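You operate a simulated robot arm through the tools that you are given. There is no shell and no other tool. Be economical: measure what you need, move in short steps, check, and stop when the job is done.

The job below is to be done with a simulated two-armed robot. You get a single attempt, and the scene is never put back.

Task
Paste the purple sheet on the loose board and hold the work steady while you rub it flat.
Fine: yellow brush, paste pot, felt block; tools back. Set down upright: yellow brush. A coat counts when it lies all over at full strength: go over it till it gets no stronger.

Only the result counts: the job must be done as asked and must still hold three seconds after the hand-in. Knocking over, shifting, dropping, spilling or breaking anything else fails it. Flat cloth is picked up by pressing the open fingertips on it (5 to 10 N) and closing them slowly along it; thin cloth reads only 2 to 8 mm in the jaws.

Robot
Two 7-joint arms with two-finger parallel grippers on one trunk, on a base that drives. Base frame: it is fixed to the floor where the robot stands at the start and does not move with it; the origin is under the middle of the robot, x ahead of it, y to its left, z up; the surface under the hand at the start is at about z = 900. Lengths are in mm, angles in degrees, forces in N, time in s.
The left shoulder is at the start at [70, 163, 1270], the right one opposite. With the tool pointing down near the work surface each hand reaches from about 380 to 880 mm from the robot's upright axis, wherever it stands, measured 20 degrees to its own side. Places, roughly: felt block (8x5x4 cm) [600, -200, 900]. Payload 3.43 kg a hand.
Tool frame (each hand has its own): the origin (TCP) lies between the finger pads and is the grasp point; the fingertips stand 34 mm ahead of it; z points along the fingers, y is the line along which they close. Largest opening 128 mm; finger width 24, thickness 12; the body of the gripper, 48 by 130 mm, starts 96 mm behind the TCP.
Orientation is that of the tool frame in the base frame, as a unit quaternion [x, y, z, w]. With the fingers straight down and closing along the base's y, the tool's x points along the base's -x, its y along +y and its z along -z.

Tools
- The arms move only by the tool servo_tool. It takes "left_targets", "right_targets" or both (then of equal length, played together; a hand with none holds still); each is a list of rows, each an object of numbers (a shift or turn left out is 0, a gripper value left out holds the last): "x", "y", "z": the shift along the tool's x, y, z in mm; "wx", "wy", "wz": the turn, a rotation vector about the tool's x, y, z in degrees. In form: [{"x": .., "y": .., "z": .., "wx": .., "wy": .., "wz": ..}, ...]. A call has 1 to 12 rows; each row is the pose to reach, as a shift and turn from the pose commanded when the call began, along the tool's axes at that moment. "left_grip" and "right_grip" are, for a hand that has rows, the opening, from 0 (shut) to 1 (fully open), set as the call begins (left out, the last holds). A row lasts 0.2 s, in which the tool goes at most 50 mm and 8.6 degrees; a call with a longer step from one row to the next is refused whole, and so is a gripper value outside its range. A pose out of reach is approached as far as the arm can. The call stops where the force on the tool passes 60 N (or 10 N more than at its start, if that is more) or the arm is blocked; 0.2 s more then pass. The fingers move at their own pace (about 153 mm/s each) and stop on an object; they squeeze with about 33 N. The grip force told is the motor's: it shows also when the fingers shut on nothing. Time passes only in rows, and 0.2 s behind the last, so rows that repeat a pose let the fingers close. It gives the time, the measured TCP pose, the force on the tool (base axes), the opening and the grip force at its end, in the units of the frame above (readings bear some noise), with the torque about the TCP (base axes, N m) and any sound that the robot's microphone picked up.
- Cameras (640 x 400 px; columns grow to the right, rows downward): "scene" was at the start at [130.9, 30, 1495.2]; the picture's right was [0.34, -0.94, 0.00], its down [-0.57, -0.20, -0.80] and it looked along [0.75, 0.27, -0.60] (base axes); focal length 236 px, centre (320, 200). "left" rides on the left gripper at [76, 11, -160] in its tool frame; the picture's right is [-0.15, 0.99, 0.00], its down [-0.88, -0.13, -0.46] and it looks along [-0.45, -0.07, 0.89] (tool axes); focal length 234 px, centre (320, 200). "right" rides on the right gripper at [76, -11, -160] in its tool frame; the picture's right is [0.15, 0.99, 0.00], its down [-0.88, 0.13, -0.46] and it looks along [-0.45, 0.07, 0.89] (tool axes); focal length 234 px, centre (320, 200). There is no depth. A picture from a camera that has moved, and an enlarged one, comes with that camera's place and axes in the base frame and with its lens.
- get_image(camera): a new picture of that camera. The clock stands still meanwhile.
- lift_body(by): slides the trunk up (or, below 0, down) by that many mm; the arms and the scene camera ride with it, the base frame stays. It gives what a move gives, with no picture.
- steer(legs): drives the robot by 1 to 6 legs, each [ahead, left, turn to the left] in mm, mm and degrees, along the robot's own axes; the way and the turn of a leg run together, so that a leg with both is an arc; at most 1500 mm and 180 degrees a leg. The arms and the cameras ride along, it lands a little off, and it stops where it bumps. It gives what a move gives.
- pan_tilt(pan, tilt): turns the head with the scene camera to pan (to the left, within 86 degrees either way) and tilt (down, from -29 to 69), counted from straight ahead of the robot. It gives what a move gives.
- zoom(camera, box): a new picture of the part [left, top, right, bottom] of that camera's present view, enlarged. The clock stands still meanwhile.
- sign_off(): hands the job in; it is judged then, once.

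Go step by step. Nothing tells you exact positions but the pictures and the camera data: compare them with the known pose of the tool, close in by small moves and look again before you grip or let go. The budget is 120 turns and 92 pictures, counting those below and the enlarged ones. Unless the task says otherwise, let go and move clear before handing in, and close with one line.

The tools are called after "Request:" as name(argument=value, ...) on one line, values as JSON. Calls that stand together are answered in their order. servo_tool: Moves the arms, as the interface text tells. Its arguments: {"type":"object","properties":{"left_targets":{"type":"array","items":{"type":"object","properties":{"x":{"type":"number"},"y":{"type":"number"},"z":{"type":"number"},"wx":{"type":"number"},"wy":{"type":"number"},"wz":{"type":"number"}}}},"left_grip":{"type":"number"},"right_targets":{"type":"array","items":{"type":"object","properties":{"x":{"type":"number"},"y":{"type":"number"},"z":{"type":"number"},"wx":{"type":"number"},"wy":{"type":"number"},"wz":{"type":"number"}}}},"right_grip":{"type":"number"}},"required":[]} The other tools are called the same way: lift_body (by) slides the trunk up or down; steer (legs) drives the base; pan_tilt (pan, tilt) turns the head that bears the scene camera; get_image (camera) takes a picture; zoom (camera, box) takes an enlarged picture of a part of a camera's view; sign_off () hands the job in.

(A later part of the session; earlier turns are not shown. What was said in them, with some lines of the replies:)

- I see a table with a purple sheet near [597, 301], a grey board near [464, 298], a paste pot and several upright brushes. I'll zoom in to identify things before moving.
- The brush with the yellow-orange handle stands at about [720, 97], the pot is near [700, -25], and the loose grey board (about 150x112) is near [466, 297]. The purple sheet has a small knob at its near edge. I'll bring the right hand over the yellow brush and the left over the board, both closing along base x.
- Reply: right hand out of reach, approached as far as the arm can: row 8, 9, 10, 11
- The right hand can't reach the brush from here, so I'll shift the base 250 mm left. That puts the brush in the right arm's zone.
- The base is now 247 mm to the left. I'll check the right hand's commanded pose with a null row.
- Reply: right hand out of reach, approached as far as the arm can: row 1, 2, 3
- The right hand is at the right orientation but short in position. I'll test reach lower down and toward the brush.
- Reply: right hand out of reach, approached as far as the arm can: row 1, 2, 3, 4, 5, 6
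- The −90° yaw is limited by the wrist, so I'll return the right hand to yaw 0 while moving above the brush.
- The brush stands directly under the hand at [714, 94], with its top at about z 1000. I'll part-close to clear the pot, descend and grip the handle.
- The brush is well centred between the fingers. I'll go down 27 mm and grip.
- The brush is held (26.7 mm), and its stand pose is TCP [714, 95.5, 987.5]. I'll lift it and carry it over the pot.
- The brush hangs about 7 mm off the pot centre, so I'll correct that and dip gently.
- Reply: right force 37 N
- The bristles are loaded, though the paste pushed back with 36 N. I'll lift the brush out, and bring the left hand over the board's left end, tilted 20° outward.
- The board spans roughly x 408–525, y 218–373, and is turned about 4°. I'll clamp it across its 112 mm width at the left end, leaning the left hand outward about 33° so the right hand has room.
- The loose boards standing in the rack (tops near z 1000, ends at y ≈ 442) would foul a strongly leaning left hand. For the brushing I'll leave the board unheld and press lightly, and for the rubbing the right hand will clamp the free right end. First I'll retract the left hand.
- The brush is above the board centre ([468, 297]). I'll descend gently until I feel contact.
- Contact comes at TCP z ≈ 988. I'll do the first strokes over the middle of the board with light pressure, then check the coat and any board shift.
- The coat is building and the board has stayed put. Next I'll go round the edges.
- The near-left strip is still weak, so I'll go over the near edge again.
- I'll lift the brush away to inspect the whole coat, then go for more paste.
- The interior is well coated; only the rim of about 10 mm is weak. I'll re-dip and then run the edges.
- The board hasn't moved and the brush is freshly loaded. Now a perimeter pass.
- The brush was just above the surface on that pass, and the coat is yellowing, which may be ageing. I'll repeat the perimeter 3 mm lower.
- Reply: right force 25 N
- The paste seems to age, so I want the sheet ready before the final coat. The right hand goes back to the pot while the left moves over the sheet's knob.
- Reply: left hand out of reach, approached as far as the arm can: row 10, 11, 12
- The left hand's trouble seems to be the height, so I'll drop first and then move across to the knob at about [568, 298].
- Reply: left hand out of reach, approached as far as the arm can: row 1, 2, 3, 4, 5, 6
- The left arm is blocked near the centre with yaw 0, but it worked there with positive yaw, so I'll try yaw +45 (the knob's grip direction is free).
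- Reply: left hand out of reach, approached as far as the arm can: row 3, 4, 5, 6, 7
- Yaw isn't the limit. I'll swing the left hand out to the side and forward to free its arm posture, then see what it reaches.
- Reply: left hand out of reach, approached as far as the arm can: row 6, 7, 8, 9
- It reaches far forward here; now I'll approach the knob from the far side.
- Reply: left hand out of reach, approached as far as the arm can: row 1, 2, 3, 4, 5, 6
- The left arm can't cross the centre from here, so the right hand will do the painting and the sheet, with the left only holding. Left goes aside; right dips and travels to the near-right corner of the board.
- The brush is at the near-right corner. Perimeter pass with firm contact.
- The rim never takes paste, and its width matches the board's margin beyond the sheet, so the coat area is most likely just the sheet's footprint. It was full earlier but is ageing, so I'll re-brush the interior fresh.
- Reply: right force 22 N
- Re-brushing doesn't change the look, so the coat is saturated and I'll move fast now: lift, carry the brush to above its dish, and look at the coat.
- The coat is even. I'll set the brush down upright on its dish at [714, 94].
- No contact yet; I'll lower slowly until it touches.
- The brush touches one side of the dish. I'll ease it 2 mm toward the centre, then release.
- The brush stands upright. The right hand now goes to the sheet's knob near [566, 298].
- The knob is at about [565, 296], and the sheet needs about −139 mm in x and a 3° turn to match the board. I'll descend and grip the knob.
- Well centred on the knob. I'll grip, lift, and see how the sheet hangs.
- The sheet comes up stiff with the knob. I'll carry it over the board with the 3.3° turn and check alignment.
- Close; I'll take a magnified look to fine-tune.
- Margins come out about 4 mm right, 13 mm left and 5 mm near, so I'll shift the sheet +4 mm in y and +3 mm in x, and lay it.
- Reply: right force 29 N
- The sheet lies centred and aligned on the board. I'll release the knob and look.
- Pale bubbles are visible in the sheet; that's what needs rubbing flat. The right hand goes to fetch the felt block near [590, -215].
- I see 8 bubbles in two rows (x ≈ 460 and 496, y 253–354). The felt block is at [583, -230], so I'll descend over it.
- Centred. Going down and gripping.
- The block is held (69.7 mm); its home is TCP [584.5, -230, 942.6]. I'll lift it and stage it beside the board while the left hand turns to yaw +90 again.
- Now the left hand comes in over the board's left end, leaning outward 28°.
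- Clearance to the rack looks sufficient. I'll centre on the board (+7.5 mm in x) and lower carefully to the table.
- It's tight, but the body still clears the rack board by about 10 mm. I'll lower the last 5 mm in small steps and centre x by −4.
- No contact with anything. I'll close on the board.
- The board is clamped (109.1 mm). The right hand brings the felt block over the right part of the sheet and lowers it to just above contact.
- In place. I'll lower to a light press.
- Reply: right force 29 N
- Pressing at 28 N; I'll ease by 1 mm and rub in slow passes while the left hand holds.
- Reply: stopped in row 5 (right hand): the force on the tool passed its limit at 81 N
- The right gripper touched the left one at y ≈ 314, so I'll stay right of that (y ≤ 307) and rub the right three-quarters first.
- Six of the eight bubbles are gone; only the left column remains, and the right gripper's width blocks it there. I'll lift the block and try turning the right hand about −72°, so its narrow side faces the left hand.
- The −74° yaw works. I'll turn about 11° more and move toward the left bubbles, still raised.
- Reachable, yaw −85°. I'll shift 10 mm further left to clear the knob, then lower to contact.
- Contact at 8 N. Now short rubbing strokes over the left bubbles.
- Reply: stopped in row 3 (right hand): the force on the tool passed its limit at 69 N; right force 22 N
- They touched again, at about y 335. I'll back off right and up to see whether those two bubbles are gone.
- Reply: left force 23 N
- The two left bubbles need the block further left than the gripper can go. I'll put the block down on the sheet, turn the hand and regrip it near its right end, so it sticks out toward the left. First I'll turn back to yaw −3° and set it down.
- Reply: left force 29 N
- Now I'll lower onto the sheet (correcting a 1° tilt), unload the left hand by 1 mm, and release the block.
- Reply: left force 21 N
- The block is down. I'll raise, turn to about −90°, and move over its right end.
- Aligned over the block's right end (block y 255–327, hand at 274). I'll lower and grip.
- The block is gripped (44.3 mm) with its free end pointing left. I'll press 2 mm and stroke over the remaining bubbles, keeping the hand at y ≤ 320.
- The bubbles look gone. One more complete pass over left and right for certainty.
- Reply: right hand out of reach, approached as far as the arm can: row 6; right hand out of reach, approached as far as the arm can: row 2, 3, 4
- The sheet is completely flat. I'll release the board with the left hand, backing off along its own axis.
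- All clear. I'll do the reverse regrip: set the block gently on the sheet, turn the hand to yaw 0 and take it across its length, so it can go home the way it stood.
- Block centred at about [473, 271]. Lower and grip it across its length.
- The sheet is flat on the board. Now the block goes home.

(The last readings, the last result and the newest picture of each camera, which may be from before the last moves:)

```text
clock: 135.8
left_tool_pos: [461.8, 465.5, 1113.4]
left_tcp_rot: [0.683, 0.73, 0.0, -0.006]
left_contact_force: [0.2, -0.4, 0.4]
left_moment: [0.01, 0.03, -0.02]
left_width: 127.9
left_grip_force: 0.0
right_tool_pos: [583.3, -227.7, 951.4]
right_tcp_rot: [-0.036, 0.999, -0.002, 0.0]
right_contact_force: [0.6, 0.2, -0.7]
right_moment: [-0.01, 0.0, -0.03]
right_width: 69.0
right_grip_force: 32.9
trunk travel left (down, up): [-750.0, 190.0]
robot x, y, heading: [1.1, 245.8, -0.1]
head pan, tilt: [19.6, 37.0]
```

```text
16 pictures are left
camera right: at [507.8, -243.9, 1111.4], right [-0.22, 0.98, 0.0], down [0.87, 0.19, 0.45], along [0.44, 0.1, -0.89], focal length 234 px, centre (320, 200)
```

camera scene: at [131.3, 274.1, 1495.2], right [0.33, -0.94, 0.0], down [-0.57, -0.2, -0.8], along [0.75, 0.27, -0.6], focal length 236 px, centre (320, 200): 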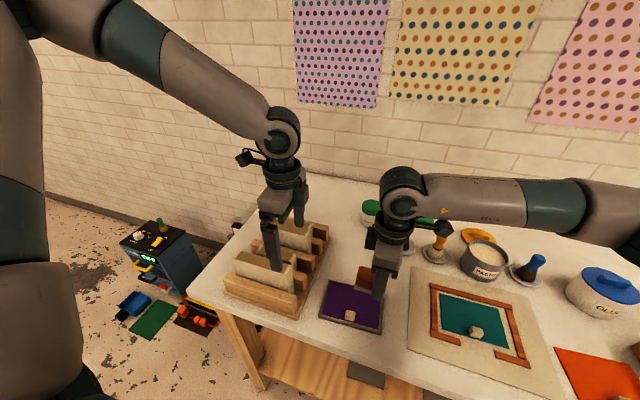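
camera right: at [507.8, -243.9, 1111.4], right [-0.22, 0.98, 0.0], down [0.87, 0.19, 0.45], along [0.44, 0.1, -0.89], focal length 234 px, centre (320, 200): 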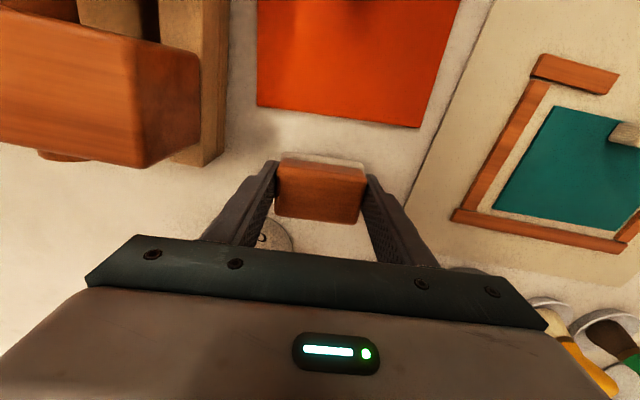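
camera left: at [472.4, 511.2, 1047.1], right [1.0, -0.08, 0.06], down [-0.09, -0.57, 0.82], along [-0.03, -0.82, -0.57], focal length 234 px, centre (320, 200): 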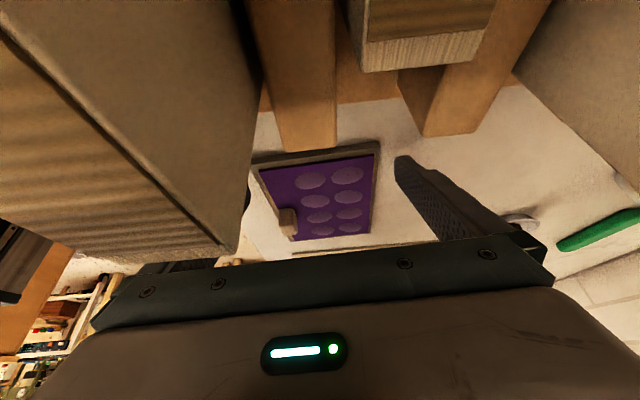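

Position matches. I'll lower to touch and release.

Request:
servo_tool(right_targets=[{"y": -2, "z": 4}, {"y": -2, "z": 7}, {"y": -2, "z": 9}, {"y": -2, "z": 9}])

```text
clock: 136.8
left_tool_pos: [461.2, 464.3, 1113.1]
left_tcp_rot: [0.682, 0.731, -0.001, -0.006]
left_contact_force: [-0.2, 0.0, 0.2]
left_moment: [0.0, 0.0, -0.01]
left_width: 127.9
left_grip_force: 0.1
right_tool_pos: [586.7, -228.7, 942.1]
right_tcp_rot: [-0.036, 0.999, -0.001, 0.0]
right_contact_force: [0.3, -0.2, -1.0]
right_moment: [-0.03, -0.02, -0.04]
right_width: 69.2
right_grip_force: 33.2
trunk travel left (down, up): [-750.0, 190.0]
robot x, y, heading: [-1.4, 246.7, -0.2]
head pan, tilt: [19.6, 37.0]
```

Request:
servo_tool(right_targets=[{"z": 1.5}, {"z": 1.5}])

Request:
servo_tool(right_targets=[{"z": 0}, {"z": 0}, {"z": -30}, {"z": -70}, {"z": -110}, {"z": -150}], right_grip=0.8)

Request:
get_image(camera="right")

Request:
get_image(camera="scene")

Request:
zoom(camera="scene", box=[400, 200, 560, 300])

```text
clock: 137.4
left_tool_pos: [461.8, 465.7, 1113.7]
left_tcp_rot: [0.683, 0.73, 0.0, -0.007]
left_contact_force: [-0.2, 0.5, 1.5]
left_moment: [0.02, -0.03, 0.03]
left_width: 127.8
left_grip_force: 0.1
right_tool_pos: [586.6, -228.4, 942.2]
right_tcp_rot: [-0.036, 0.999, -0.001, 0.0]
right_contact_force: [-0.4, 0.2, -0.1]
right_moment: [0.0, 0.04, -0.02]
right_width: 69.2
right_grip_force: 33.1
trunk travel left (down, up): [-750.0, 190.0]
robot x, y, heading: [-2.0, 248.3, -0.5]
head pan, tilt: [19.6, 37.0]
```

```text
clock: 138.8
left_tool_pos: [461.6, 466.1, 1113.1]
left_tcp_rot: [0.683, 0.73, -0.001, -0.006]
left_contact_force: [0.7, 0.3, 0.0]
left_moment: [-0.03, -0.01, 0.01]
left_width: 128.1
left_grip_force: 0.1
right_tool_pos: [585.3, -227.2, 1092.5]
right_tcp_rot: [-0.036, 0.999, -0.002, 0.0]
right_contact_force: [-0.1, 0.8, -0.2]
right_moment: [0.01, 0.0, -0.01]
right_width: 102.3
right_grip_force: 0.0
trunk travel left (down, up): [-750.0, 190.0]
robot x, y, heading: [-0.9, 246.8, -0.0]
head pan, tilt: [19.6, 37.0]
```

```text
15 pictures are left
camera right: at [509.3, -243.6, 1253.5], right [-0.22, 0.98, 0.0], down [0.87, 0.19, 0.45], along [0.44, 0.1, -0.89], focal length 234 px, centre (320, 200)
```

right: 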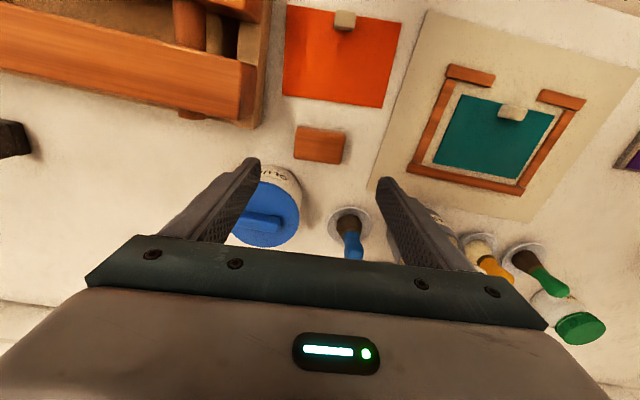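

```text
14 pictures are left
camera scene: at [130.7, 276.5, 1495.2], right [0.33, -0.94, 0.0], down [-0.57, -0.2, -0.8], along [0.75, 0.27, -0.6], focal length 236 px, centre (320, 200)
```

scene: 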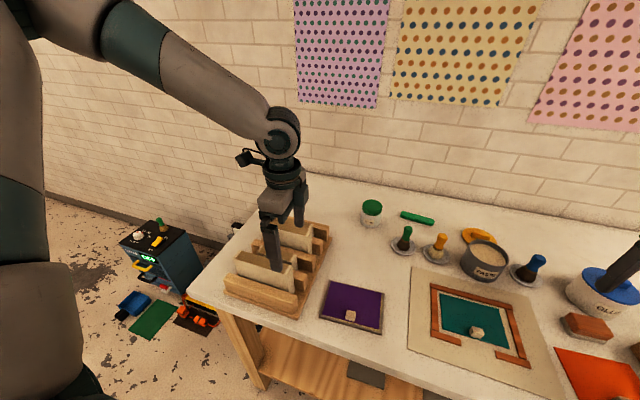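

```text
4.00 times, centred on (480, 250) of scene
camera zoom: at [130.7, 276.5, 1495.2], right [0.33, -0.94, 0.0], down [-0.57, -0.2, -0.8], along [0.75, 0.27, -0.6], focal length 945 px, centre (-320, 0)
```

zoom: 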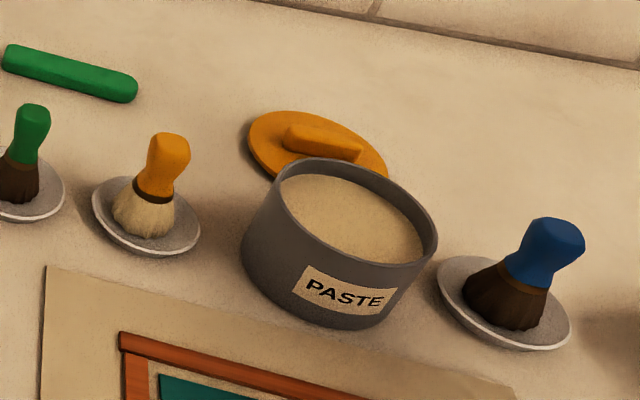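

Everything is in place: brush upright on its dish, block home, sheet flat. I'll raise both hands clear and hand in.

Request:
servo_tool(left_targets=[{"z": -30}, {"z": -60}, {"z": -60}], right_targets=[{"z": -15}, {"z": -30}, {"z": -30}])

Request:
sign_off()

```text
clock: 139.6
left_tool_pos: [462.0, 465.2, 1172.0]
left_tcp_rot: [0.684, 0.73, -0.001, -0.007]
left_contact_force: [0.4, 1.0, -0.5]
left_moment: [0.0, 0.02, 0.01]
left_width: 128.1
left_grip_force: 0.0
right_tool_pos: [586.7, -227.4, 1120.3]
right_tcp_rot: [-0.035, 0.999, -0.001, -0.001]
right_contact_force: [0.0, -1.2, -0.5]
right_moment: [0.0, -0.01, 0.01]
right_width: 102.4
right_grip_force: 0.0
trunk travel left (down, up): [-750.0, 190.0]
robot x, y, heading: [0.1, 246.3, -0.3]
head pan, tilt: [19.6, 37.0]
```

```text
The job is handed in.
```

I've handed it in: the purple sheet is pasted on the loose board and rubbed flat with the board held, the yellow brush is upright on its dish and the felt block is back. The hands bumped twice during rubbing and nudged the held board a few mm, the sheet sits about 3–4 mm off centre toward the far edge, and an uncoated rim was left around the board.
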